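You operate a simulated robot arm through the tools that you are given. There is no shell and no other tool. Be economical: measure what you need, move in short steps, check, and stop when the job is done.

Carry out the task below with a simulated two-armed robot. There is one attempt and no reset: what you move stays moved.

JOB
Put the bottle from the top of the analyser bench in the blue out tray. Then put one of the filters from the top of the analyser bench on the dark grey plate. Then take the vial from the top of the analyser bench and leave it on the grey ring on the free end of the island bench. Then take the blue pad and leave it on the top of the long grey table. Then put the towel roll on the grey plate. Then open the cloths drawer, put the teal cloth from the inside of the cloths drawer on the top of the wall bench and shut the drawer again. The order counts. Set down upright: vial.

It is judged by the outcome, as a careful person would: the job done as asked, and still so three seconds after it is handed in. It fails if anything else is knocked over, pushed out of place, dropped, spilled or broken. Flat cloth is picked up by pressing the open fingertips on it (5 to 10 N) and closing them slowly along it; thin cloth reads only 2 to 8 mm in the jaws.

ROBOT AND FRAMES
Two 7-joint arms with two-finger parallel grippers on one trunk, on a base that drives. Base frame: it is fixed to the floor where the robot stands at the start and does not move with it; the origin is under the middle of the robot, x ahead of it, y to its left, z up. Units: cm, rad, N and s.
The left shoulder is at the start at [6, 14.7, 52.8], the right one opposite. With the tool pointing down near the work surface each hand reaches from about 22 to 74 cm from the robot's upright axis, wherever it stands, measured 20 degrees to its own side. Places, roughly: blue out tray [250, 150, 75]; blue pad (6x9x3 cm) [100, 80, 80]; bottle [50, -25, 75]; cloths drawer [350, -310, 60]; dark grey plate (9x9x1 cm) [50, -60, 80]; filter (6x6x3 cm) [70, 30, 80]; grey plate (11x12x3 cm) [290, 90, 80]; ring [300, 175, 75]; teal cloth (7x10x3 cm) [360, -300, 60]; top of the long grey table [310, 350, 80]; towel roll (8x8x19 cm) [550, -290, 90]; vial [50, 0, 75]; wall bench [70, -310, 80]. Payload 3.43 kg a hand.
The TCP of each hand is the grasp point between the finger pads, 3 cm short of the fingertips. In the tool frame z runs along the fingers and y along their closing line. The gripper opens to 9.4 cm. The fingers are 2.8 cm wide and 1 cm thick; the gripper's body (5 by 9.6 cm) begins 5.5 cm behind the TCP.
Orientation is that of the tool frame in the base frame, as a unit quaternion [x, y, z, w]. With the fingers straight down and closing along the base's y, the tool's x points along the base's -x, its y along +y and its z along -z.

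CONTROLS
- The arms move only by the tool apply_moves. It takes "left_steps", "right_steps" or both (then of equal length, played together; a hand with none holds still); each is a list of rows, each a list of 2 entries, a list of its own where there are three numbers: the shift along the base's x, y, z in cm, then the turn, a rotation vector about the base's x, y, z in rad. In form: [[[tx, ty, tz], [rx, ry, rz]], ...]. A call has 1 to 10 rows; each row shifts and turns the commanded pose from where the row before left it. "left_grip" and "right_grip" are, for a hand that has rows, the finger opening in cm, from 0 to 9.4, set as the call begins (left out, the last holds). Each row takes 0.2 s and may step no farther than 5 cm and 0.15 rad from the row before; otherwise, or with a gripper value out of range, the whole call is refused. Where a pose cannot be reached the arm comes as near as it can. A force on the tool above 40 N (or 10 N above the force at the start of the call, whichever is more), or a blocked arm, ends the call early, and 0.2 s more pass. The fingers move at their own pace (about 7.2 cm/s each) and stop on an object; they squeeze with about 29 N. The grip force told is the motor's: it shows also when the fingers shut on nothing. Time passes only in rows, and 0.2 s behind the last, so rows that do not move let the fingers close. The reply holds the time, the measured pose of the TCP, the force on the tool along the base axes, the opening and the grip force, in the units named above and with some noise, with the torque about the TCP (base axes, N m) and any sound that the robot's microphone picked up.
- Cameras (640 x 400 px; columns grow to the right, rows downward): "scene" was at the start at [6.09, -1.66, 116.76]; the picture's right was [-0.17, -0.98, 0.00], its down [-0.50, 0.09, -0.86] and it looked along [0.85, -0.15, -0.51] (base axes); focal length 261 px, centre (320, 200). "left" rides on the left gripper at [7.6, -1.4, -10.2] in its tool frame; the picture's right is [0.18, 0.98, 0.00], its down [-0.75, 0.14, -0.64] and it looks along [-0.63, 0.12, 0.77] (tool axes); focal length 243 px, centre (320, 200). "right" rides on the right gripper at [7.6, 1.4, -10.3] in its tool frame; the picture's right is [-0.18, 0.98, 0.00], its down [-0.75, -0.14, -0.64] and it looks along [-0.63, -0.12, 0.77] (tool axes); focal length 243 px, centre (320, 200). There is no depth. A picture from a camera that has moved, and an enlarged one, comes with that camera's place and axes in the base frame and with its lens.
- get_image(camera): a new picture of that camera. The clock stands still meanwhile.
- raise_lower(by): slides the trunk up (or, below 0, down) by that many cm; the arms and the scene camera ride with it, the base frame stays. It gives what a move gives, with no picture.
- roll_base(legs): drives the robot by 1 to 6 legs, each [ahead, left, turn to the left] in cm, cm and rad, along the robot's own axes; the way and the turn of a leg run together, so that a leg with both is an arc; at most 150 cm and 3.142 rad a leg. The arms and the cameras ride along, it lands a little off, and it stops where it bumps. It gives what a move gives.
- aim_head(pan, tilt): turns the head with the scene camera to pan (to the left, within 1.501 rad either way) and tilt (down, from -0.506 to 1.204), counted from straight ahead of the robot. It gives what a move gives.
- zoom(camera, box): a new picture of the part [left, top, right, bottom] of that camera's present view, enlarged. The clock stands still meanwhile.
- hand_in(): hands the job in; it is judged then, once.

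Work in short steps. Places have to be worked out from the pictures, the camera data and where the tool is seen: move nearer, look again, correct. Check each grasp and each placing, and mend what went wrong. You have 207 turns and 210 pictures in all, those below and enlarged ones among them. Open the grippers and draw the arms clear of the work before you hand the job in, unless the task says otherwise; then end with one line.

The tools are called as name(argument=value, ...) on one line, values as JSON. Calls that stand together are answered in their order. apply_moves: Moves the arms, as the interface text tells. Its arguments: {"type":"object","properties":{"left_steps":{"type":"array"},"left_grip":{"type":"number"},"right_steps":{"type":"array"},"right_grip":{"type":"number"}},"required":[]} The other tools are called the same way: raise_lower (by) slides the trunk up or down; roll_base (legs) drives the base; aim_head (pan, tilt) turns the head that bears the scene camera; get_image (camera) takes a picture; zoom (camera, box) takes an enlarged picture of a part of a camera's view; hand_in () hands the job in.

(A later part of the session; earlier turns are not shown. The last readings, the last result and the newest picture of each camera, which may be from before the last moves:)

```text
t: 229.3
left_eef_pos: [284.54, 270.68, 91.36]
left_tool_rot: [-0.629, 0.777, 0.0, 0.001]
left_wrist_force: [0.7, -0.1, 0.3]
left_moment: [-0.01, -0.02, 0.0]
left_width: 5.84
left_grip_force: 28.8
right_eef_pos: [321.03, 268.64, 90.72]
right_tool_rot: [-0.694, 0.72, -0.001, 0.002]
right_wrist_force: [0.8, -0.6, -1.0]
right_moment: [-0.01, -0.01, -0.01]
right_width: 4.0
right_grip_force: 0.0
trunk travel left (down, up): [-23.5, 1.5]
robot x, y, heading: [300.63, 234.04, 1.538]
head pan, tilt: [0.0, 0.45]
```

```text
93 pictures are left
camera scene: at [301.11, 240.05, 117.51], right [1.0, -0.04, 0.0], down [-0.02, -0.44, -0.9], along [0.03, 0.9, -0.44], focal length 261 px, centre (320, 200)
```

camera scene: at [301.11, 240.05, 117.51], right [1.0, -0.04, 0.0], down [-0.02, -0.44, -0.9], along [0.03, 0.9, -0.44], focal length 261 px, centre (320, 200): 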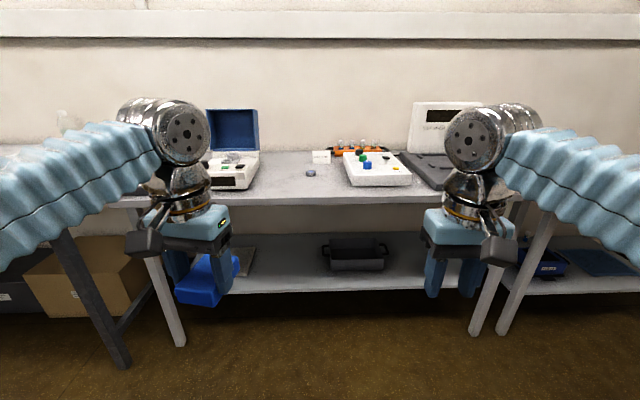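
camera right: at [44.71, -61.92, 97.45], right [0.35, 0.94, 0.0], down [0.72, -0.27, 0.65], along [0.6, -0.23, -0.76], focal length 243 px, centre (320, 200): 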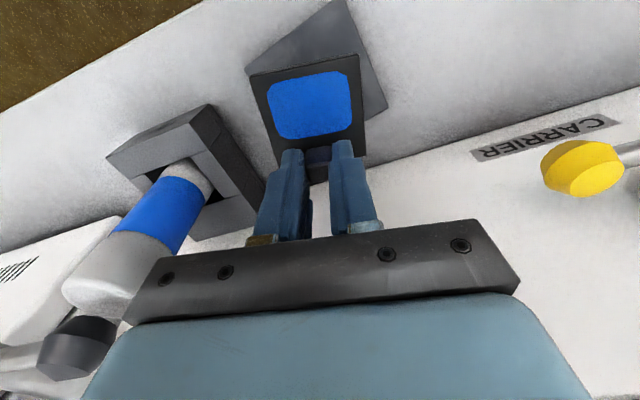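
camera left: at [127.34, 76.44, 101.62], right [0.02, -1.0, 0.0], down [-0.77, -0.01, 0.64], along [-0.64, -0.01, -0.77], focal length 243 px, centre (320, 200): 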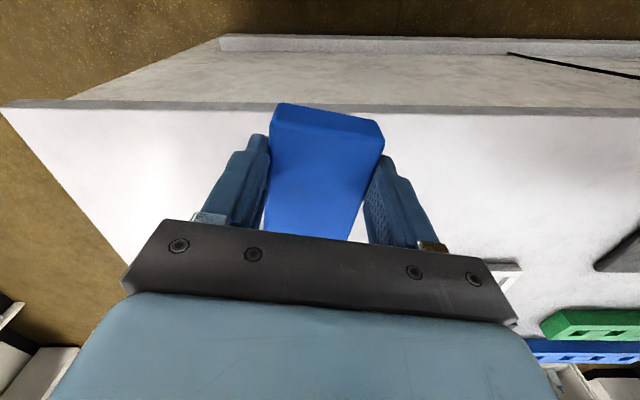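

The long grey table is ahead (x ≈ 235–382, front edge y ≈ 321). Its front area near (291, 333) is free. Drive 40 cm nearer and look closer.

roll_base(legs=[[40, 0, 0.035]])

aim_head(pan=0.1, tilt=0.6)

get_image(camera="scene")

get_image(camera="left")

```text
t: 231.8
left_eef_pos: [284.38, 310.82, 91.13]
left_tool_rot: [-0.641, 0.767, 0.001, 0.002]
left_wrist_force: [0.1, 0.0, -0.5]
left_moment: [-0.02, -0.01, -0.02]
left_width: 5.85
left_grip_force: 29.1
right_eef_pos: [320.96, 309.88, 90.65]
right_tool_rot: [-0.705, 0.709, 0.0, 0.003]
right_wrist_force: [-0.2, -0.8, -0.5]
right_moment: [-0.03, -0.03, -0.01]
right_width: 4.0
right_grip_force: 0.0
trunk travel left (down, up): [-23.5, 1.5]
robot x, y, heading: [301.8, 274.46, 1.566]
head pan, tilt: [0.0, 0.45]
```

```text
t: 232.5
left_eef_pos: [284.38, 310.87, 91.26]
left_tool_rot: [-0.642, 0.767, 0.0, 0.001]
left_wrist_force: [0.5, -0.4, 0.2]
left_moment: [-0.03, 0.04, 0.0]
left_width: 5.87
left_grip_force: 28.7
right_eef_pos: [320.89, 309.94, 90.64]
right_tool_rot: [-0.705, 0.709, -0.001, 0.004]
right_wrist_force: [-0.4, -0.3, -0.2]
right_moment: [-0.03, 0.02, 0.0]
right_width: 3.97
right_grip_force: 0.0
trunk travel left (down, up): [-23.5, 1.5]
robot x, y, heading: [301.6, 274.57, 1.561]
head pan, tilt: [0.099, 0.6]
```

```text
92 pictures are left
camera scene: at [300.92, 280.28, 116.16], right [1.0, 0.09, 0.0], down [0.05, -0.56, -0.83], along [-0.08, 0.82, -0.56], focal length 261 px, centre (320, 200)
```

scene: 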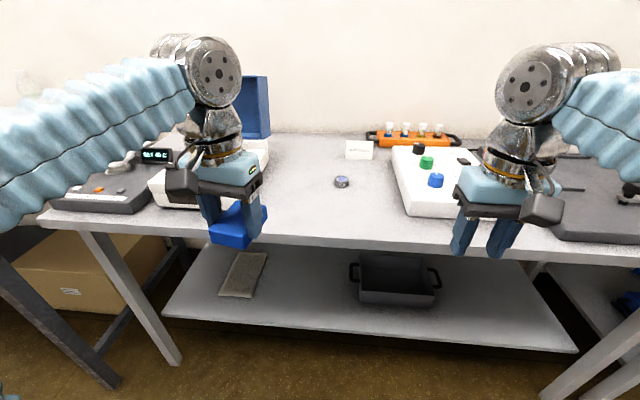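

```text
91 pictures are left
camera left: at [284.4, 303.15, 101.62], right [-1.0, -0.01, 0.0], down [-0.01, 0.77, 0.64], along [0.0, 0.64, -0.77], focal length 243 px, centre (320, 200)
```

left: 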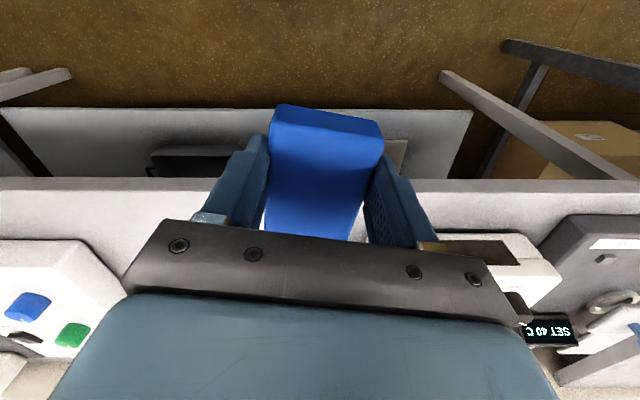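

Free spot around (292, 331), table z ≈ 76.5. Move the pad over it.

apply_moves(left_steps=[[[1.5, 4, -0.5], [0, 0, 0]], [[1.5, 4, -0.5], [0, 0, 0]], [[1.5, 4, -0.5], [0, 0, 0]], [[1.5, 4, -0.5], [0, 0, 0]], [[1.5, 4, -0.5], [0, 0, 0]]])

apply_moves(left_steps=[[[0, 0, -3], [0, 0, 0]], [[0, 0, -3], [0, 0, 0]], [[0, 0, -1], [0, 0, 0]]])

zoom(camera="scene", box=[180, 130, 420, 260])

```text
t: 233.7
left_eef_pos: [291.97, 330.71, 88.56]
left_tool_rot: [-0.642, 0.767, 0.0, -0.001]
left_wrist_force: [-0.4, -0.4, 0.3]
left_moment: [0.01, -0.02, 0.0]
left_width: 5.84
left_grip_force: 29.2
right_eef_pos: [320.96, 309.88, 90.75]
right_tool_rot: [-0.705, 0.709, -0.001, 0.003]
right_wrist_force: [-0.9, -1.1, 0.5]
right_moment: [0.02, -0.01, 0.0]
right_width: 3.99
right_grip_force: 0.0
trunk travel left (down, up): [-23.5, 1.5]
robot x, y, heading: [301.44, 274.52, 1.565]
head pan, tilt: [0.099, 0.6]
```

```text
t: 234.4
left_eef_pos: [291.89, 330.59, 83.52]
left_tool_rot: [-0.642, 0.767, 0.007, 0.011]
left_wrist_force: [-0.5, -4.7, 18.3]
left_moment: [-0.53, 0.26, 0.02]
left_width: 5.88
left_grip_force: 28.6
right_eef_pos: [321.02, 309.78, 90.83]
right_tool_rot: [-0.705, 0.71, 0.0, 0.004]
right_wrist_force: [0.6, -0.2, -0.4]
right_moment: [0.02, 0.02, 0.0]
right_width: 4.0
right_grip_force: 0.1
trunk travel left (down, up): [-23.5, 1.5]
robot x, y, heading: [301.8, 274.83, 1.567]
head pan, tilt: [0.099, 0.6]
stopped in row 3 (left hand): the force on the tool passed its limit at 56 N (the readings are from after the stop); the commanded pose is now the measured one
```

```text
2.67 times, centred on (300, 195) of scene
camera zoom: at [300.94, 280.1, 116.18], right [1.0, 0.09, 0.0], down [0.05, -0.56, -0.83], along [-0.08, 0.82, -0.56], focal length 695 px, centre (373, 213)
```

zoom: 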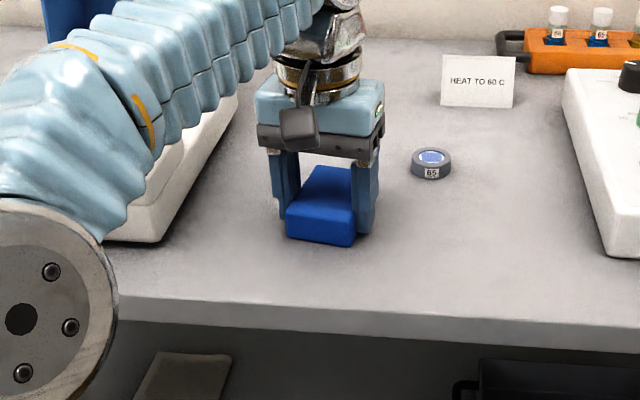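

Contact already: this table is about 80 cm high. Pad rests on it. Ease, open and lift.

apply_moves(left_steps=[[[0, 0, 0.2], [0, 0, 0]], [[0, 0, 0], [0, 0, 0]], [[0, 0, 0], [0, 0, 0]]], left_grip=8.5)

apply_moves(left_steps=[[[0, 0, 2], [0, 0, 0]], [[0, 0, 3], [0, 0, 0]], [[-1, -4, 1], [0, 0, 0]], [[-1, -4, 1], [0, 0, 0]], [[-1, -4, 0], [0, 0, 0]], [[-1, -4, 0], [0, 0, 0]], [[-1, -4, 0], [0, 0, 0.1]], [[-1, 0, 0], [0, 0, 0.07]]])

get_image(camera="scene")

```text
t: 235.2
left_eef_pos: [291.92, 330.68, 83.24]
left_tool_rot: [-0.642, 0.767, 0.005, 0.009]
left_wrist_force: [-0.3, -0.1, 0.1]
left_moment: [-0.01, 0.01, -0.02]
left_width: 8.51
left_grip_force: 0.2
right_eef_pos: [320.95, 309.94, 90.66]
right_tool_rot: [-0.705, 0.709, 0.0, 0.004]
right_wrist_force: [0.2, -0.6, 0.3]
right_moment: [-0.03, 0.02, 0.0]
right_width: 3.98
right_grip_force: 0.0
trunk travel left (down, up): [-23.5, 1.5]
robot x, y, heading: [301.44, 274.56, 1.565]
head pan, tilt: [0.099, 0.6]
```

```text
t: 237.0
left_eef_pos: [286.03, 310.53, 90.64]
left_tool_rot: [-0.705, 0.709, 0.006, 0.009]
left_wrist_force: [0.0, -1.0, 0.8]
left_moment: [-0.02, 0.03, -0.02]
left_width: 8.5
left_grip_force: 0.0
right_eef_pos: [320.96, 309.98, 90.74]
right_tool_rot: [-0.705, 0.709, -0.001, 0.003]
right_wrist_force: [-0.1, 0.8, -0.1]
right_moment: [0.02, 0.01, 0.01]
right_width: 4.0
right_grip_force: 0.0
trunk travel left (down, up): [-23.5, 1.5]
robot x, y, heading: [301.64, 274.12, 1.56]
head pan, tilt: [0.099, 0.6]
```

```text
89 pictures are left
camera scene: at [300.92, 280.26, 116.16], right [1.0, 0.09, 0.0], down [0.05, -0.56, -0.83], along [-0.08, 0.82, -0.56], focal length 261 px, centre (320, 200)
```

scene: 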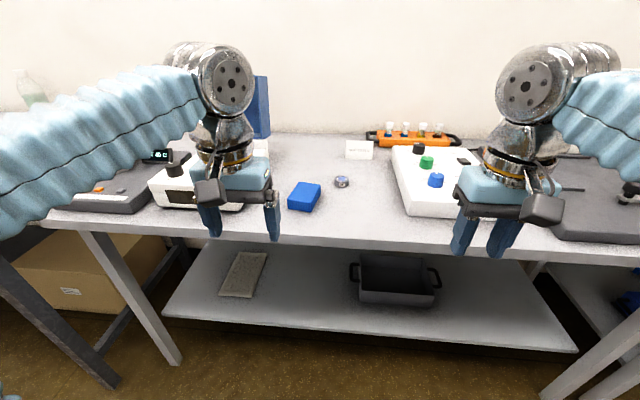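

Pad is on the table. Next the towel roll near (550, −290). Drive to the aisle beyond the island and look down it.

roll_base(legs=[[-36, 0, 0], [0, 0, -1.56], [120, 0, 0], [0, 0, -1.571]])

aim_head(pan=0, tilt=0.35)

get_image(camera="scene")

```text
t: 252.5
left_eef_pos: [437.23, 204.98, 90.45]
left_tool_rot: [0.698, 0.716, -0.008, 0.005]
left_wrist_force: [0.3, -0.4, -0.4]
left_moment: [-0.01, 0.0, 0.03]
left_width: 8.49
left_grip_force: 0.0
right_eef_pos: [402.36, 204.45, 90.66]
right_tool_rot: [0.698, 0.716, -0.004, 0.0]
right_wrist_force: [-0.1, 0.3, 0.7]
right_moment: [-0.02, 0.03, 0.01]
right_width: 4.01
right_grip_force: 0.0
trunk travel left (down, up): [-23.5, 1.5]
robot x, y, heading: [420.23, 240.68, -1.541]
head pan, tilt: [0.099, 0.6]
```

```text
t: 253.2
left_eef_pos: [437.25, 205.0, 90.64]
left_tool_rot: [0.697, 0.717, -0.008, 0.006]
left_wrist_force: [0.4, 0.3, -0.3]
left_moment: [0.01, -0.03, -0.02]
left_width: 8.5
left_grip_force: 0.1
right_eef_pos: [402.25, 204.48, 90.72]
right_tool_rot: [0.697, 0.717, -0.002, -0.001]
right_wrist_force: [-0.3, 0.0, -0.1]
right_moment: [0.01, 0.0, 0.04]
right_width: 4.02
right_grip_force: 0.0
trunk travel left (down, up): [-23.5, 1.5]
robot x, y, heading: [420.36, 240.47, -1.542]
head pan, tilt: [0.0, 0.351]
```

```text
88 pictures are left
camera scene: at [420.77, 234.07, 118.43], right [-1.0, -0.03, 0.0], down [-0.01, 0.34, -0.94], along [0.03, -0.94, -0.34], focal length 261 px, centre (320, 200)
```

scene: 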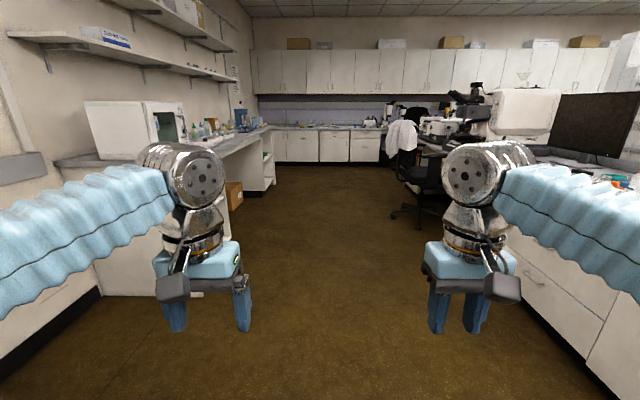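

The aisle along x ≈ 425 is clear. Straighten and drive down it.

roll_base(legs=[[0, 0, -0.029], [130, 0, 0], [130, 0, 0], [90, 0, 0]])

aim_head(pan=0.5, tilt=0.35)

get_image(camera="scene")

```text
t: 270.6
left_eef_pos: [432.34, -146.38, 90.5]
left_tool_rot: [0.716, 0.698, -0.008, 0.005]
left_wrist_force: [0.1, -0.4, 0.3]
left_moment: [-0.04, 0.01, 0.0]
left_width: 8.48
left_grip_force: 0.0
right_eef_pos: [397.44, -145.15, 90.71]
right_tool_rot: [0.715, 0.7, -0.004, 0.0]
right_wrist_force: [0.2, 0.6, -0.7]
right_moment: [0.01, -0.02, -0.01]
right_width: 4.0
right_grip_force: 0.1
trunk travel left (down, up): [-23.5, 1.5]
robot x, y, heading: [417.34, -109.85, -1.598]
head pan, tilt: [0.0, 0.351]
```

```text
t: 271.6
left_eef_pos: [432.24, -146.37, 90.61]
left_tool_rot: [0.715, 0.699, -0.008, 0.005]
left_wrist_force: [0.3, -0.3, 0.5]
left_moment: [0.01, -0.03, 0.02]
left_width: 8.51
left_grip_force: 0.0
right_eef_pos: [397.47, -145.07, 90.7]
right_tool_rot: [0.716, 0.699, -0.004, 0.0]
right_wrist_force: [0.3, 0.2, -0.2]
right_moment: [0.01, 0.0, -0.02]
right_width: 4.0
right_grip_force: 0.1
trunk travel left (down, up): [-23.5, 1.5]
robot x, y, heading: [417.2, -110.01, -1.59]
head pan, tilt: [0.499, 0.351]
```

```text
87 pictures are left
camera scene: at [421.82, -115.52, 118.43], right [-0.89, -0.46, 0.0], down [-0.16, 0.31, -0.94], along [0.43, -0.83, -0.34], focal length 261 px, centre (320, 200)
```

scene: 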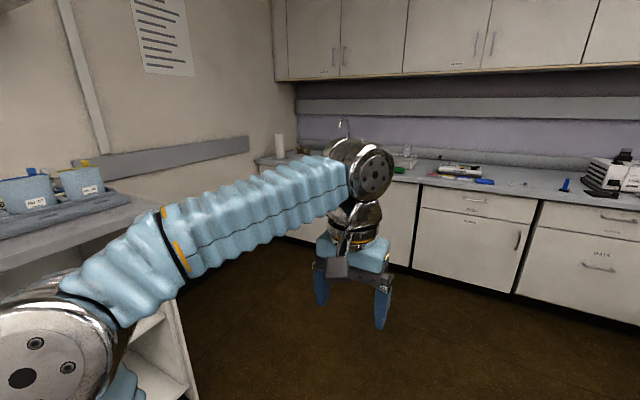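

The white roll stands in the corner near (553, −297). Drive closer along the counter: ahead 95, then left 60, and look.

roll_base(legs=[[95, 0, 0.02], [0, 60, 0]])

aim_head(pan=0.5, tilt=0.4)

get_image(camera="scene")

```text
t: 279.6
left_eef_pos: [491.58, -244.31, 90.59]
left_tool_rot: [0.711, 0.703, -0.008, 0.005]
left_wrist_force: [-1.1, -0.6, 0.0]
left_moment: [0.03, -0.04, 0.0]
left_width: 8.51
left_grip_force: 0.1
right_eef_pos: [456.67, -243.47, 90.74]
right_tool_rot: [0.711, 0.704, -0.004, 0.0]
right_wrist_force: [1.3, -0.3, 0.2]
right_moment: [0.0, 0.02, 0.02]
right_width: 4.0
right_grip_force: 0.0
trunk travel left (down, up): [-23.5, 1.5]
robot x, y, heading: [476.33, -208.64, -1.583]
head pan, tilt: [0.499, 0.351]
```

```text
t: 280.3
left_eef_pos: [491.46, -244.3, 90.52]
left_tool_rot: [0.711, 0.703, -0.008, 0.005]
left_wrist_force: [-0.5, 0.7, -0.3]
left_moment: [0.0, -0.01, -0.02]
left_width: 8.48
left_grip_force: 0.1
right_eef_pos: [456.64, -243.42, 90.8]
right_tool_rot: [0.711, 0.703, -0.004, -0.001]
right_wrist_force: [-0.9, 0.6, 0.0]
right_moment: [0.01, 0.0, -0.01]
right_width: 3.99
right_grip_force: 0.0
trunk travel left (down, up): [-23.5, 1.5]
robot x, y, heading: [476.04, -208.02, -1.58]
head pan, tilt: [0.499, 0.4]
```

```text
86 pictures are left
camera scene: at [480.74, -213.51, 117.98], right [-0.88, -0.47, 0.0], down [-0.18, 0.34, -0.92], along [0.43, -0.81, -0.39], focal length 261 px, centre (320, 200)
```

scene: 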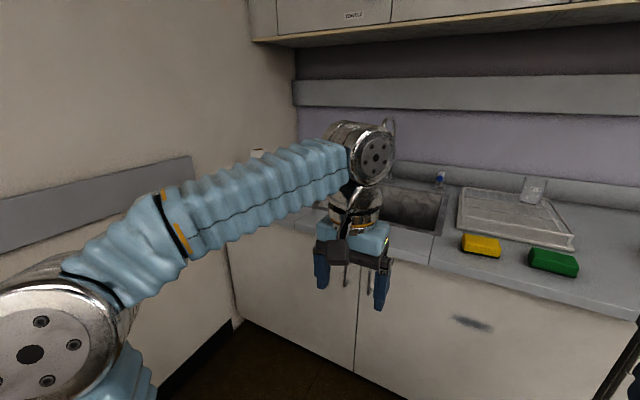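

The left arm hides the roll. Tilt the left hand forward by 1.05 rad here (as for the bottle), open fully, then swing the base in toward the corner with heading about −1.22.

apply_moves(left_steps=[[[0, 0.3, 0], [-0.15, 0, 0]], [[0, 0.3, 0], [-0.15, 0, 0]], [[0, 0.3, 0], [-0.15, 0, 0]], [[0, 0.3, 0], [-0.15, 0, 0]], [[0, 0.3, 0], [-0.15, 0, 0]], [[0, 0.3, 0], [-0.15, 0, 0]], [[0, 0.3, 0], [-0.15, 0, 0]]], left_grip=9.4)

roll_base(legs=[[10, 28, 0], [0, 0, 0.36]])

aim_head(pan=0.4, tilt=0.5)

get_image(camera="scene")

get_image(camera="left")

```text
t: 281.9
left_eef_pos: [491.46, -242.18, 90.39]
left_tool_rot: [0.613, 0.604, -0.359, 0.362]
left_wrist_force: [-0.3, 0.3, -0.1]
left_moment: [-0.01, 0.02, 0.02]
left_width: 9.39
left_grip_force: 0.0
right_eef_pos: [456.68, -243.46, 90.82]
right_tool_rot: [0.711, 0.703, -0.003, -0.001]
right_wrist_force: [-0.1, -0.9, 0.0]
right_moment: [0.04, 0.03, 0.0]
right_width: 3.99
right_grip_force: 0.1
trunk travel left (down, up): [-23.5, 1.5]
robot x, y, heading: [476.28, -207.94, -1.582]
head pan, tilt: [0.499, 0.4]
```

```text
t: 285.1
left_eef_pos: [531.25, -245.89, 90.39]
left_tool_rot: [0.498, 0.702, -0.29, 0.419]
left_wrist_force: [-0.1, -0.5, -0.1]
left_moment: [-0.02, 0.01, 0.02]
left_width: 9.39
left_grip_force: 0.3
right_eef_pos: [498.89, -259.04, 90.66]
right_tool_rot: [0.578, 0.816, -0.003, 0.0]
right_wrist_force: [-0.3, -0.6, 0.5]
right_moment: [0.04, -0.01, -0.02]
right_width: 3.99
right_grip_force: 0.0
trunk travel left (down, up): [-23.5, 1.5]
robot x, y, heading: [505.0, -219.56, -1.237]
head pan, tilt: [0.499, 0.4]
```

```text
t: 285.7
left_eef_pos: [531.18, -245.93, 90.54]
left_tool_rot: [0.499, 0.701, -0.291, 0.419]
left_wrist_force: [-0.9, 0.7, 0.1]
left_moment: [-0.01, 0.0, -0.02]
left_width: 9.41
left_grip_force: 0.1
right_eef_pos: [498.99, -258.91, 90.78]
right_tool_rot: [0.578, 0.816, -0.004, -0.001]
right_wrist_force: [0.5, -0.9, 0.3]
right_moment: [-0.01, -0.01, 0.01]
right_width: 4.03
right_grip_force: 0.1
trunk travel left (down, up): [-23.5, 1.5]
robot x, y, heading: [505.41, -219.26, -1.232]
head pan, tilt: [0.4, 0.499]
```

```text
85 pictures are left
camera scene: at [510.47, -223.21, 117.07], right [-0.74, -0.67, 0.0], down [-0.32, 0.35, -0.88], along [0.59, -0.65, -0.48], focal length 261 px, centre (320, 200)
```

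scene: 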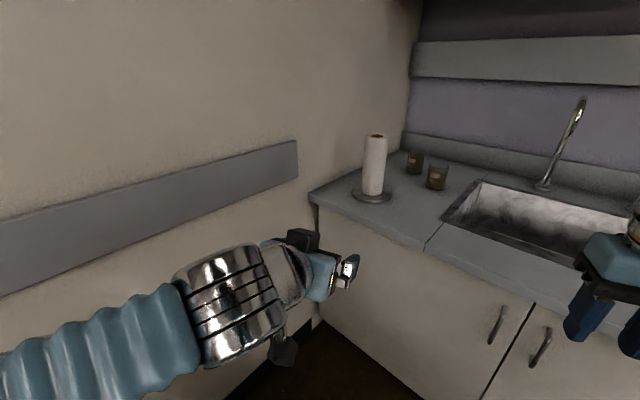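

```text
84 pictures are left
camera left: at [525.71, -234.31, 88.81], right [0.9, 0.41, -0.15], down [0.06, 0.23, 0.97], along [0.44, -0.88, 0.19], focal length 243 px, centre (320, 200)
```

left: 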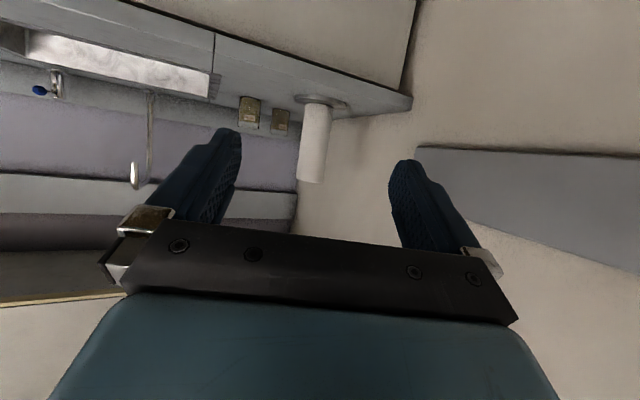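

Zoom on the roll: it stands on a dish, possibly over a spindle.

zoom(camera="scene", box=[330, 110, 450, 220])

zoom(camera="left", box=[240, 70, 400, 200])

```text
3.64 times, centred on (390, 165) of scene
camera zoom: at [510.47, -223.21, 117.07], right [-0.74, -0.67, 0.0], down [-0.32, 0.35, -0.88], along [0.59, -0.65, -0.48], focal length 948 px, centre (66, 327)
```

zoom: 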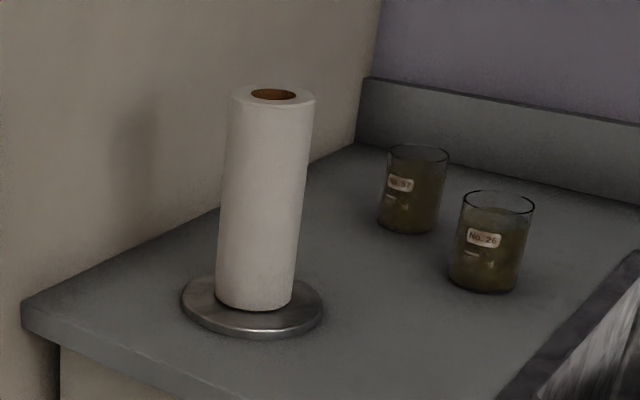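

```text
3.08 times, centred on (320, 135) of left
camera zoom: at [525.71, -234.31, 88.81], right [0.9, 0.41, -0.15], down [0.06, 0.23, 0.97], along [0.44, -0.88, 0.19], focal length 746 px, centre (320, 400)
```

zoom: 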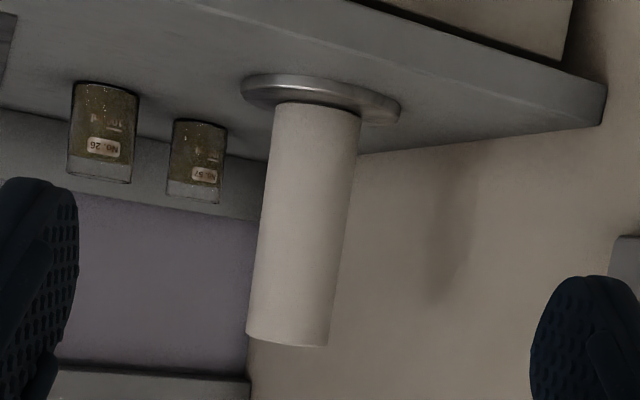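

Roll axis ≈ (552, −296), bottom z ≈ 76.5, top ≈ 95.5; hollow core on a flat dish. Drive 26 cm ahead; the hand stays 27 cm short of it.

roll_base(legs=[[26, 0, 0]])

get_image(camera="left")

get_image(camera="scene")

```text
t: 287.6
left_eef_pos: [539.9, -270.56, 90.55]
left_tool_rot: [0.499, 0.701, -0.291, 0.419]
left_wrist_force: [0.0, 0.7, -0.3]
left_moment: [0.01, 0.02, -0.02]
left_width: 9.42
left_grip_force: 0.0
right_eef_pos: [507.63, -283.6, 90.69]
right_tool_rot: [0.578, 0.816, -0.003, 0.0]
right_wrist_force: [0.0, 0.3, 0.3]
right_moment: [-0.03, 0.02, 0.03]
right_width: 3.98
right_grip_force: 0.1
trunk travel left (down, up): [-23.5, 1.5]
robot x, y, heading: [513.85, -244.03, -1.233]
head pan, tilt: [0.4, 0.499]
```

```text
81 pictures are left
camera left: at [534.37, -258.95, 88.82], right [0.9, 0.41, -0.15], down [0.06, 0.23, 0.97], along [0.44, -0.88, 0.19], focal length 243 px, centre (320, 200)
```

left: 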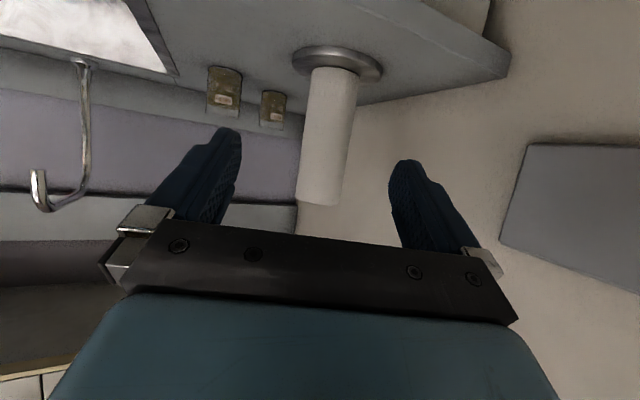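

```text
80 pictures are left
camera scene: at [519.13, -247.85, 117.07], right [-0.74, -0.67, 0.0], down [-0.32, 0.35, -0.88], along [0.59, -0.65, -0.48], focal length 261 px, centre (320, 200)
```

scene: 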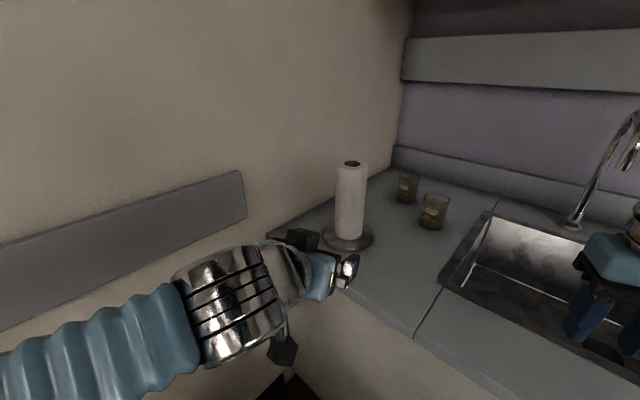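

Refined roll axis (551.6, −295.3). Line up laterally, go down to z 87 and approach half-way.

apply_moves(left_steps=[[[2.74, 0.96, -1.5], [0, 0, 0]], [[0, 0, -2], [0, 0, 0]], [[1.49, -4.25, 0], [0, 0, 0]], [[1.49, -4.25, 0], [0, 0, 0]], [[1.32, -3.78, 0], [0, 0, 0]]])

get_image(camera="left")

zoom(camera="scene", box=[260, 130, 440, 290])

```text
t: 288.8
left_eef_pos: [546.73, -281.98, 86.79]
left_tool_rot: [0.499, 0.701, -0.291, 0.418]
left_wrist_force: [-0.1, -0.8, 0.7]
left_moment: [0.0, 0.02, 0.02]
left_width: 9.4
left_grip_force: 0.1
right_eef_pos: [507.57, -283.5, 90.78]
right_tool_rot: [0.577, 0.816, -0.003, 0.0]
right_wrist_force: [0.8, 0.5, -0.7]
right_moment: [-0.03, -0.05, 0.02]
right_width: 4.0
right_grip_force: 0.2
trunk travel left (down, up): [-23.5, 1.5]
robot x, y, heading: [514.35, -243.64, -1.23]
head pan, tilt: [0.4, 0.499]
```

```text
79 pictures are left
camera left: at [541.25, -270.39, 85.15], right [0.9, 0.41, -0.15], down [0.06, 0.23, 0.97], along [0.43, -0.88, 0.19], focal length 243 px, centre (320, 200)
```

left: 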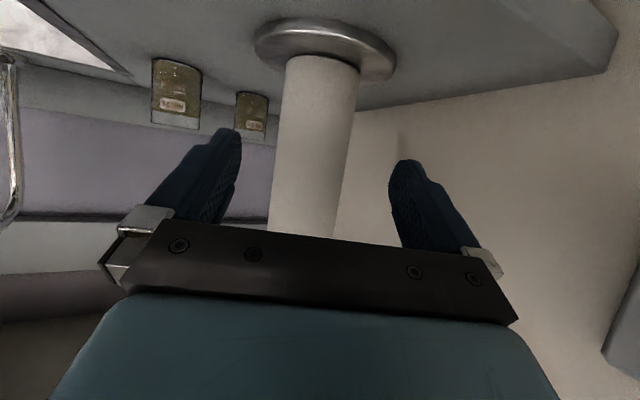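

```text
2.50 times, centred on (350, 210) of scene
camera zoom: at [519.13, -247.84, 117.06], right [-0.74, -0.67, 0.0], down [-0.32, 0.35, -0.88], along [0.59, -0.65, -0.48], focal length 652 px, centre (245, 175)
```

zoom: 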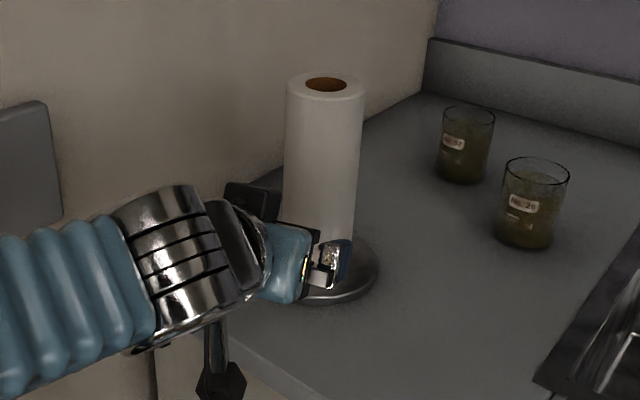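

Centred. Advance 14 cm around the roll and close.

apply_moves(left_steps=[[[1.6, -4.25, 0], [0, 0, 0]], [[1.6, -4.3, 0], [0, 0, 0]], [[1.0, -3.0, 0], [0, 0, 0]], [[0.6, -1.6, 0], [0, 0, 0]]])

apply_moves(left_steps=[[[0, 0, 0], [0, 0, 0]], [[0, 0, 0], [0, 0, 0]], [[0, 0, 0], [0, 0, 0]]], left_grip=6)

get_image(camera="left")

```text
t: 289.8
left_eef_pos: [551.64, -294.92, 86.88]
left_tool_rot: [0.499, 0.701, -0.291, 0.419]
left_wrist_force: [0.2, 0.1, 0.1]
left_moment: [-0.02, 0.02, 0.01]
left_width: 9.4
left_grip_force: 0.0
right_eef_pos: [507.51, -283.64, 90.7]
right_tool_rot: [0.577, 0.816, -0.003, 0.0]
right_wrist_force: [-0.1, 0.7, -0.2]
right_moment: [-0.05, 0.01, -0.02]
right_width: 4.0
right_grip_force: 0.0
trunk travel left (down, up): [-23.5, 1.5]
robot x, y, heading: [514.04, -244.12, -1.232]
head pan, tilt: [0.4, 0.499]
```

```text
t: 290.6
left_eef_pos: [551.57, -295.13, 86.8]
left_tool_rot: [0.499, 0.701, -0.291, 0.418]
left_wrist_force: [0.7, -1.4, 0.9]
left_moment: [-0.14, 0.0, -0.06]
left_width: 7.08
left_grip_force: 28.8
right_eef_pos: [507.65, -283.69, 90.69]
right_tool_rot: [0.578, 0.816, -0.003, 0.0]
right_wrist_force: [0.2, 0.5, 0.4]
right_moment: [-0.03, -0.01, -0.01]
right_width: 4.0
right_grip_force: 0.1
trunk travel left (down, up): [-23.5, 1.5]
robot x, y, heading: [513.86, -243.92, -1.235]
head pan, tilt: [0.4, 0.499]
```

```text
77 pictures are left
camera left: at [546.08, -283.42, 85.16], right [0.9, 0.41, -0.15], down [0.06, 0.23, 0.97], along [0.44, -0.88, 0.19], focal length 243 px, centre (320, 200)
```

left: 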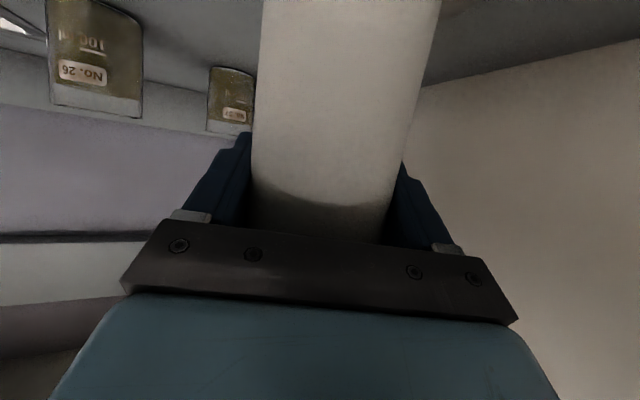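

Gripped. Lift straight up and watch forces (a spindle may hide inside).

apply_moves(left_steps=[[[0, 0, 2], [0, 0, 0]], [[0, 0, 3], [0, 0, 0]], [[0, 0, 3], [0, 0, 0]]])

zoom(camera="scene", box=[260, 90, 440, 270])

```text
t: 291.4
left_eef_pos: [551.69, -294.93, 94.96]
left_tool_rot: [0.499, 0.701, -0.29, 0.418]
left_wrist_force: [0.3, 0.0, -1.4]
left_moment: [-0.01, 0.01, 0.03]
left_width: 7.04
left_grip_force: 29.0
right_eef_pos: [507.48, -283.54, 90.87]
right_tool_rot: [0.578, 0.816, -0.002, 0.0]
right_wrist_force: [-0.3, -0.2, -0.4]
right_moment: [0.01, 0.04, -0.04]
right_width: 4.0
right_grip_force: 0.1
trunk travel left (down, up): [-23.5, 1.5]
robot x, y, heading: [513.55, -244.1, -1.234]
head pan, tilt: [0.4, 0.499]
```

```text
2.22 times, centred on (350, 180) of scene
camera zoom: at [519.15, -247.88, 117.06], right [-0.74, -0.67, 0.0], down [-0.32, 0.35, -0.88], along [0.59, -0.65, -0.48], focal length 579 px, centre (253, 244)
```

zoom: 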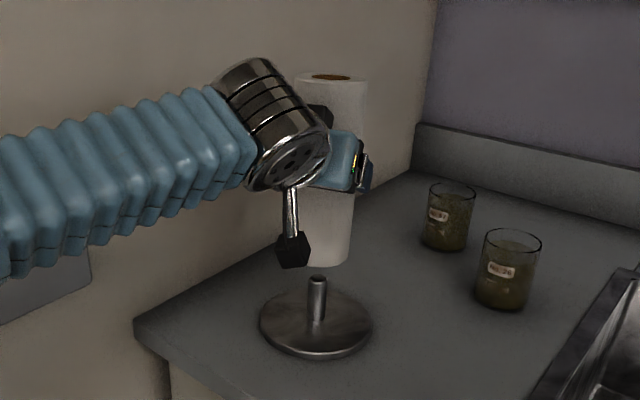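

The roll is clear of its short spindle. Lift 1.5 more and draw back.

apply_moves(left_steps=[[[0, 0, 1.5], [0, 0, 0]], [[-1.4, 4, 0], [0, 0, 0]], [[-1.4, 4, 0], [0, 0, 0]], [[-1.4, 4, 0], [0, 0, 0]], [[-1.4, 4, 0], [0, 0, 0]], [[-1.4, 4, 0], [0, 0, 0]], [[-2, 3, 0], [0, 0, 0]]])

roll_base(legs=[[-30, 0, 0], [0, 0, -0.34]])

get_image(camera="scene")

```text
t: 293.0
left_eef_pos: [543.04, -272.1, 96.29]
left_tool_rot: [0.499, 0.701, -0.291, 0.418]
left_wrist_force: [0.3, -1.2, -2.1]
left_moment: [0.04, -0.03, 0.0]
left_width: 7.07
left_grip_force: 29.3
right_eef_pos: [507.58, -283.58, 90.69]
right_tool_rot: [0.578, 0.816, -0.003, -0.001]
right_wrist_force: [-0.4, 0.0, -0.4]
right_moment: [0.04, -0.01, -0.01]
right_width: 4.02
right_grip_force: 0.0
trunk travel left (down, up): [-23.5, 1.5]
robot x, y, heading: [513.62, -243.74, -1.231]
head pan, tilt: [0.4, 0.499]
```

```text
t: 296.1
left_eef_pos: [522.02, -252.78, 96.31]
left_tool_rot: [0.611, 0.605, -0.358, 0.362]
left_wrist_force: [-0.2, -0.4, -1.7]
left_moment: [0.02, 0.0, -0.02]
left_width: 7.1
left_grip_force: 28.7
right_eef_pos: [484.7, -251.54, 90.74]
right_tool_rot: [0.709, 0.705, -0.003, -0.001]
right_wrist_force: [0.1, -0.3, 0.7]
right_moment: [0.0, 0.03, 0.02]
right_width: 4.03
right_grip_force: 0.1
trunk travel left (down, up): [-23.5, 1.5]
robot x, y, heading: [503.89, -216.53, -1.574]
head pan, tilt: [0.4, 0.499]
```

```text
75 pictures are left
camera scene: at [507.76, -221.84, 117.07], right [-0.92, -0.38, 0.0], down [-0.18, 0.44, -0.88], along [0.34, -0.81, -0.48], focal length 261 px, centre (320, 200)
```

scene: 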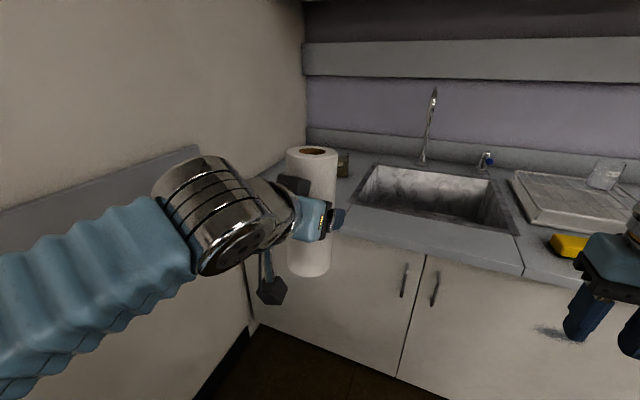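

Drive back up the aisle and turn to face the island's long side near y ≈ 105.

roll_base(legs=[[0, -80, 0], [-150, 0, 0], [-150, 0, 0], [-20, 0, 0], [0, 0, -1.571]])

aim_head(pan=0, tilt=0.5)

get_image(camera="scene")

```text
t: 319.4
left_eef_pos: [373.99, 82.99, 96.36]
left_tool_rot: [0.86, 0.01, -0.509, 0.012]
left_wrist_force: [-0.1, 0.1, -2.3]
left_moment: [0.01, 0.0, 0.02]
left_width: 7.05
left_grip_force: 28.9
right_eef_pos: [374.03, 120.18, 90.6]
right_tool_rot: [1.0, 0.013, -0.001, -0.003]
right_wrist_force: [-0.2, -0.5, 0.5]
right_moment: [0.03, -0.03, 0.01]
right_width: 3.98
right_grip_force: 0.0
trunk travel left (down, up): [-23.5, 1.5]
robot x, y, heading: [410.21, 102.24, -3.119]
head pan, tilt: [0.4, 0.499]
```

```text
t: 320.3
left_eef_pos: [374.04, 82.9, 96.36]
left_tool_rot: [0.86, 0.01, -0.51, 0.011]
left_wrist_force: [-0.6, 0.1, -1.7]
left_moment: [0.0, 0.04, -0.02]
left_width: 7.08
left_grip_force: 28.6
right_eef_pos: [374.04, 120.13, 90.7]
right_tool_rot: [1.0, 0.013, -0.002, -0.002]
right_wrist_force: [0.9, -0.4, -0.1]
right_moment: [-0.02, 0.0, -0.01]
right_width: 4.0
right_grip_force: 0.0
trunk travel left (down, up): [-23.5, 1.5]
robot x, y, heading: [409.63, 101.98, -3.115]
head pan, tilt: [0.0, 0.499]
```

```text
74 pictures are left
camera scene: at [404.02, 101.75, 117.07], right [-0.03, 1.0, 0.0], down [0.48, 0.01, -0.88], along [-0.88, -0.02, -0.48], focal length 261 px, centre (320, 200)
```

scene: 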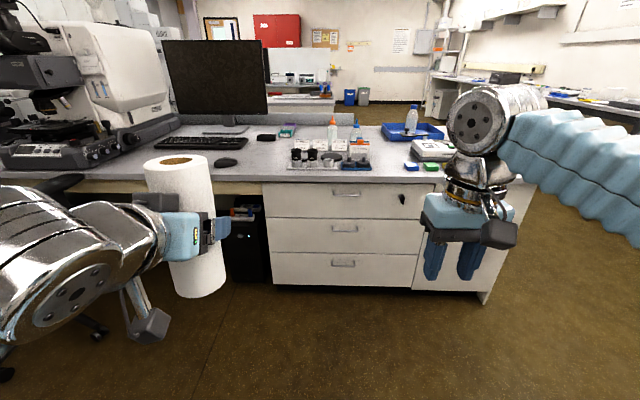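

Zoom in on the rack area to find the grey plate.

zoom(camera="scene", box=[250, 100, 410, 200])

```text
4.00 times, centred on (330, 150) of scene
camera zoom: at [404.02, 101.75, 117.07], right [-0.03, 1.0, 0.0], down [0.48, 0.01, -0.88], along [-0.88, -0.02, -0.48], focal length 1043 px, centre (280, 400)
```

zoom: 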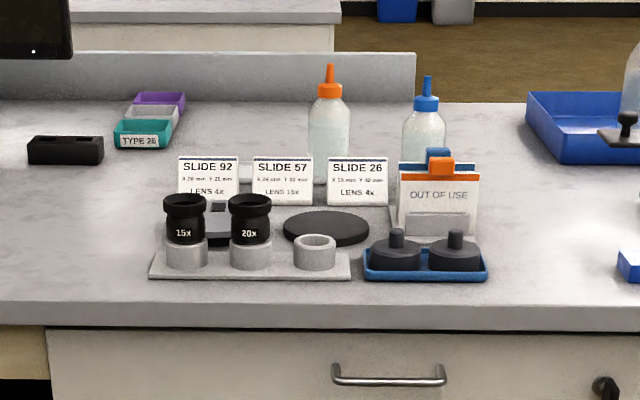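

The candidate near (289, 92) is hidden behind the eyepiece holder. Drive 48 cm nearer and look down on it.

roll_base(legs=[[48, 0, -0.02]])

aim_head(pan=0.1, tilt=0.65)

get_image(camera="scene")

```text
t: 323.2
left_eef_pos: [325.49, 82.42, 96.31]
left_tool_rot: [0.86, 0.004, -0.51, 0.007]
left_wrist_force: [0.3, -0.2, -2.8]
left_moment: [0.0, -0.01, 0.0]
left_width: 7.07
left_grip_force: 29.0
right_eef_pos: [325.72, 119.57, 90.72]
right_tool_rot: [1.0, 0.007, -0.002, -0.003]
right_wrist_force: [-0.6, 0.2, 0.6]
right_moment: [-0.01, -0.05, -0.03]
right_width: 4.0
right_grip_force: 0.0
trunk travel left (down, up): [-23.5, 1.5]
robot x, y, heading: [361.53, 100.86, -3.129]
head pan, tilt: [0.0, 0.499]
```

```text
t: 323.9
left_eef_pos: [325.34, 82.48, 96.31]
left_tool_rot: [0.861, 0.004, -0.508, 0.008]
left_wrist_force: [-0.2, -0.3, -0.6]
left_moment: [0.01, 0.02, 0.04]
left_width: 7.08
left_grip_force: 29.2
right_eef_pos: [325.7, 119.78, 90.76]
right_tool_rot: [1.0, 0.007, -0.001, -0.003]
right_wrist_force: [0.8, -0.5, -0.2]
right_moment: [0.02, 0.0, 0.0]
right_width: 3.98
right_grip_force: 0.1
trunk travel left (down, up): [-23.5, 1.5]
robot x, y, heading: [361.82, 101.46, -3.126]
head pan, tilt: [0.099, 0.649]
```

```text
72 pictures are left
camera scene: at [356.04, 99.99, 115.73], right [-0.11, 0.99, 0.0], down [0.6, 0.07, -0.8], along [-0.79, -0.09, -0.6], focal length 261 px, centre (320, 200)
```

scene: 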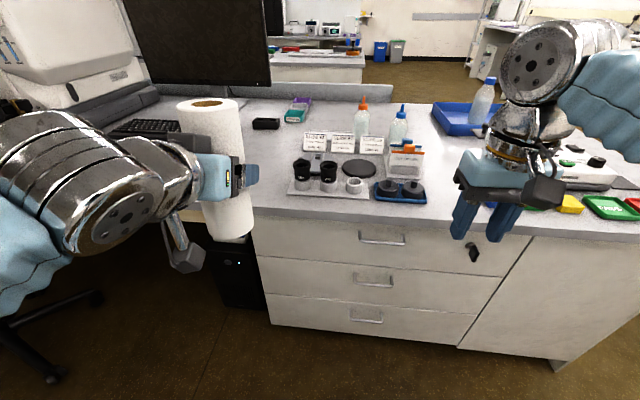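

zoom(camera="scene", box=[270, 110, 450, 220])

```text
3.56 times, centred on (360, 165) of scene
camera zoom: at [356.04, 99.99, 115.73], right [-0.11, 0.99, 0.0], down [0.6, 0.07, -0.8], along [-0.79, -0.09, -0.6], focal length 927 px, centre (178, 324)
```

zoom: 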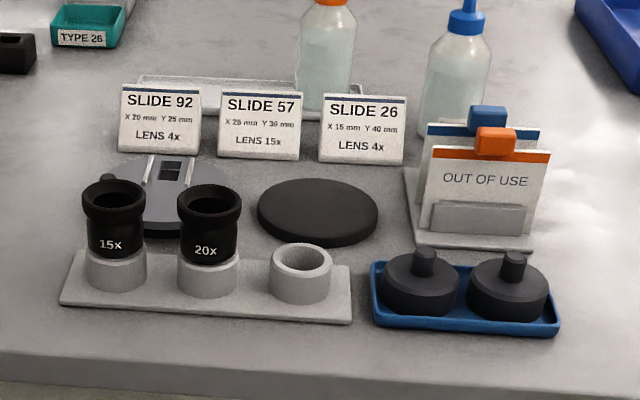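

The grey plate is the round grey stage plate near (288.7, 91.2), behind two eyepieces (tops z ≈ 84). To keep the hand's camera off them I turn the hand −0.785 about z so that it comes in from the low-y side. Drive 8 cm nearer and turn.

roll_base(legs=[[8, 0, 0]])

apply_moves(left_steps=[[[0, -0.5, 0], [0, 0, -0.131]], [[0, -0.5, 0], [0, 0, -0.131]], [[0, -0.5, 0], [0, 0, -0.131]], [[0, -0.5, 0], [0, 0, -0.131]], [[0, -0.5, 0], [0, 0, -0.131]], [[0, -0.5, 0], [0, 0, -0.131]]])

aim_head(pan=0.15, tilt=0.65)

get_image(camera="scene")

```text
t: 324.9
left_eef_pos: [317.42, 82.4, 96.3]
left_tool_rot: [0.86, 0.004, -0.509, 0.007]
left_wrist_force: [0.4, -0.3, -1.4]
left_moment: [0.01, 0.01, 0.0]
left_width: 7.07
left_grip_force: 29.2
right_eef_pos: [317.87, 119.69, 90.67]
right_tool_rot: [1.0, 0.006, -0.002, -0.002]
right_wrist_force: [0.6, 0.3, 0.4]
right_moment: [-0.03, -0.01, 0.01]
right_width: 4.01
right_grip_force: 0.1
trunk travel left (down, up): [-23.5, 1.5]
robot x, y, heading: [353.8, 101.24, -3.127]
head pan, tilt: [0.099, 0.649]
```

```text
t: 326.3
left_eef_pos: [317.52, 79.32, 96.27]
left_tool_rot: [0.796, -0.327, -0.473, -0.188]
left_wrist_force: [0.2, -0.6, -0.5]
left_moment: [0.01, 0.0, 0.01]
left_width: 7.04
left_grip_force: 29.0
right_eef_pos: [317.91, 119.62, 90.67]
right_tool_rot: [1.0, 0.005, -0.002, -0.002]
right_wrist_force: [0.5, 0.2, -0.8]
right_moment: [-0.03, 0.02, 0.0]
right_width: 3.99
right_grip_force: 0.2
trunk travel left (down, up): [-23.5, 1.5]
robot x, y, heading: [353.81, 100.95, -3.133]
head pan, tilt: [0.099, 0.649]
```

```text
t: 327.0
left_eef_pos: [317.46, 79.24, 96.34]
left_tool_rot: [0.797, -0.326, -0.473, -0.188]
left_wrist_force: [0.6, -0.4, -1.4]
left_moment: [-0.01, 0.02, -0.01]
left_width: 7.08
left_grip_force: 29.3
right_eef_pos: [317.93, 119.5, 90.69]
right_tool_rot: [1.0, 0.007, -0.002, -0.002]
right_wrist_force: [0.3, 0.2, 0.9]
right_moment: [0.0, 0.01, 0.0]
right_width: 4.01
right_grip_force: 0.0
trunk travel left (down, up): [-23.5, 1.5]
robot x, y, heading: [353.46, 101.09, -3.13]
head pan, tilt: [0.15, 0.649]
```

```text
70 pictures are left
camera scene: at [348.23, 99.45, 115.73], right [-0.16, 0.99, 0.0], down [0.6, 0.1, -0.8], along [-0.79, -0.13, -0.6], focal length 261 px, centre (320, 200)
```

scene: 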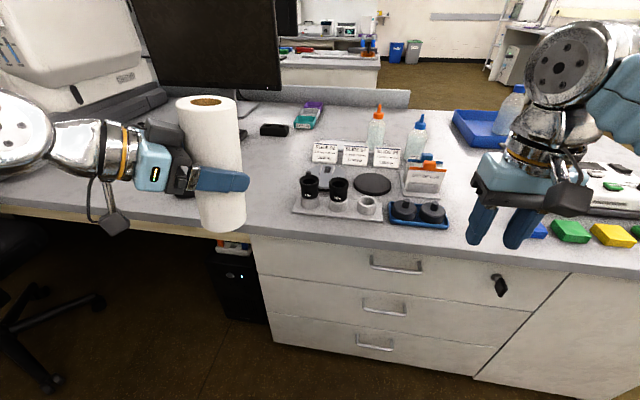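

Zoom on the plate for an exact centre.

zoom(camera="scene", box=[280, 130, 400, 220])

```text
4.44 times, centred on (340, 175) of scene
camera zoom: at [348.23, 99.45, 115.73], right [-0.16, 0.99, 0.0], down [0.6, 0.1, -0.8], along [-0.79, -0.13, -0.6], focal length 1158 px, centre (231, 311)
```

zoom: 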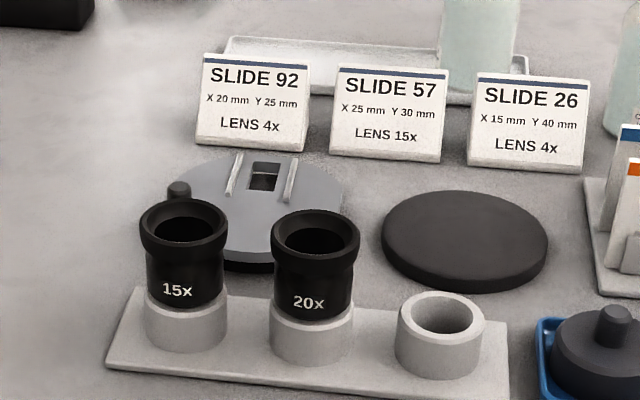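

Plate centre (288.4, 91.0); its rails lie on the far half, so I aim the roll at (291, 91.1). Move along low y first, then across.

apply_moves(left_steps=[[[-4.4, -0.3, 0], [0, 0, 0]], [[-4.4, -0.3, 0], [0, 0, 0]], [[-4.4, -0.3, 0], [0, 0, 0]], [[-4.4, -0.3, 0], [0, 0, 0]], [[-4.4, 0, 0], [0, 0, 0]], [[-4.4, 0, 0], [0, 0, 0]], [[0, 4.4, 0], [0, 0, 0]], [[0, 4.4, 0], [0, 0, 0]], [[-0.1, 4.2, 0], [0, 0, 0]]])

get_image(camera="scene")

get_image(camera="left")

```text
t: 329.0
left_eef_pos: [291.01, 91.04, 95.89]
left_tool_rot: [0.796, -0.325, -0.474, -0.188]
left_wrist_force: [-0.7, 0.5, -1.5]
left_moment: [-0.02, -0.04, -0.02]
left_width: 7.06
left_grip_force: 28.8
right_eef_pos: [317.97, 119.57, 90.72]
right_tool_rot: [1.0, 0.006, -0.002, -0.003]
right_wrist_force: [0.2, -0.4, 0.3]
right_moment: [0.01, 0.03, 0.01]
right_width: 4.02
right_grip_force: 0.1
trunk travel left (down, up): [-23.5, 1.5]
robot x, y, heading: [353.64, 101.0, -3.13]
head pan, tilt: [0.15, 0.649]
```

```text
68 pictures are left
camera scene: at [348.22, 99.43, 115.73], right [-0.16, 0.99, 0.0], down [0.6, 0.1, -0.8], along [-0.79, -0.13, -0.6], focal length 261 px, centre (320, 200)
```

scene: 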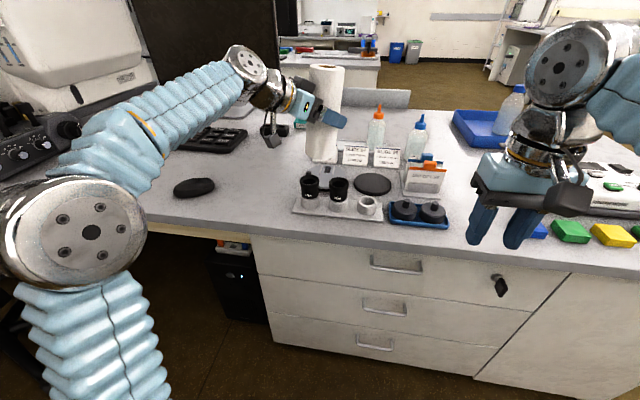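

```text
67 pictures are left
camera left: at [300.95, 83.38, 94.29], right [-0.62, -0.77, -0.15], down [0.05, -0.23, 0.97], along [-0.78, 0.6, 0.19], focal length 243 px, centre (320, 200)
```

left: 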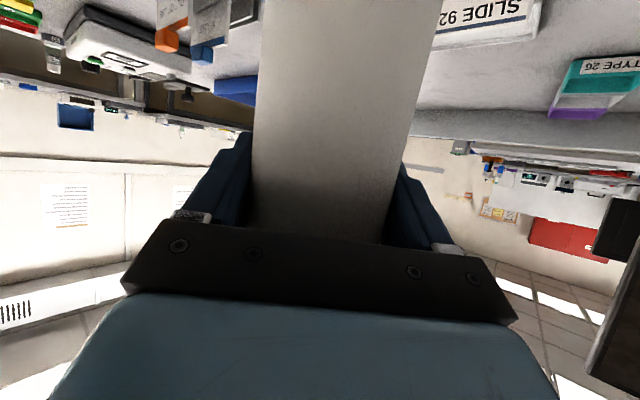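

Roll is above the plate. Lower 5.5 cm, then look.

apply_moves(left_steps=[[[0, 0, -2], [0, 0, 0]], [[0, 0, -2], [0, 0, 0]], [[0, 0, -1.5], [0, 0, 0]]])

zoom(camera="scene", box=[260, 90, 400, 220])

```text
t: 329.8
left_eef_pos: [290.86, 91.13, 90.65]
left_tool_rot: [0.796, -0.326, -0.474, -0.188]
left_wrist_force: [0.5, 0.3, -1.5]
left_moment: [-0.01, 0.0, 0.0]
left_width: 7.07
left_grip_force: 29.3
right_eef_pos: [317.91, 119.56, 90.6]
right_tool_rot: [1.0, 0.006, -0.002, -0.003]
right_wrist_force: [0.1, 0.2, 0.3]
right_moment: [0.0, 0.05, 0.0]
right_width: 4.01
right_grip_force: 0.0
trunk travel left (down, up): [-23.5, 1.5]
robot x, y, heading: [353.53, 101.0, -3.128]
head pan, tilt: [0.15, 0.649]
```

```text
3.08 times, centred on (330, 155) of scene
camera zoom: at [348.22, 99.46, 115.73], right [-0.16, 0.99, 0.0], down [0.6, 0.1, -0.8], along [-0.79, -0.13, -0.6], focal length 802 px, centre (289, 338)
```

zoom: 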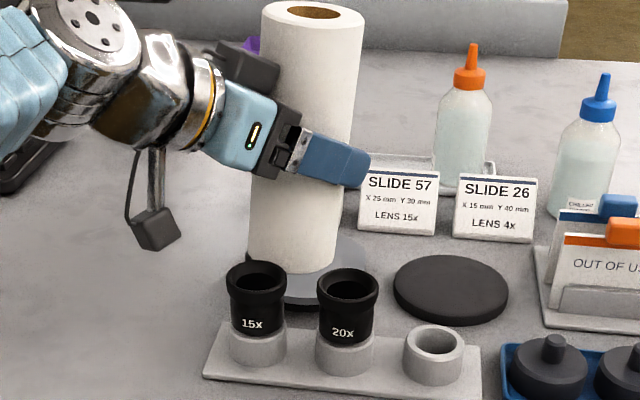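

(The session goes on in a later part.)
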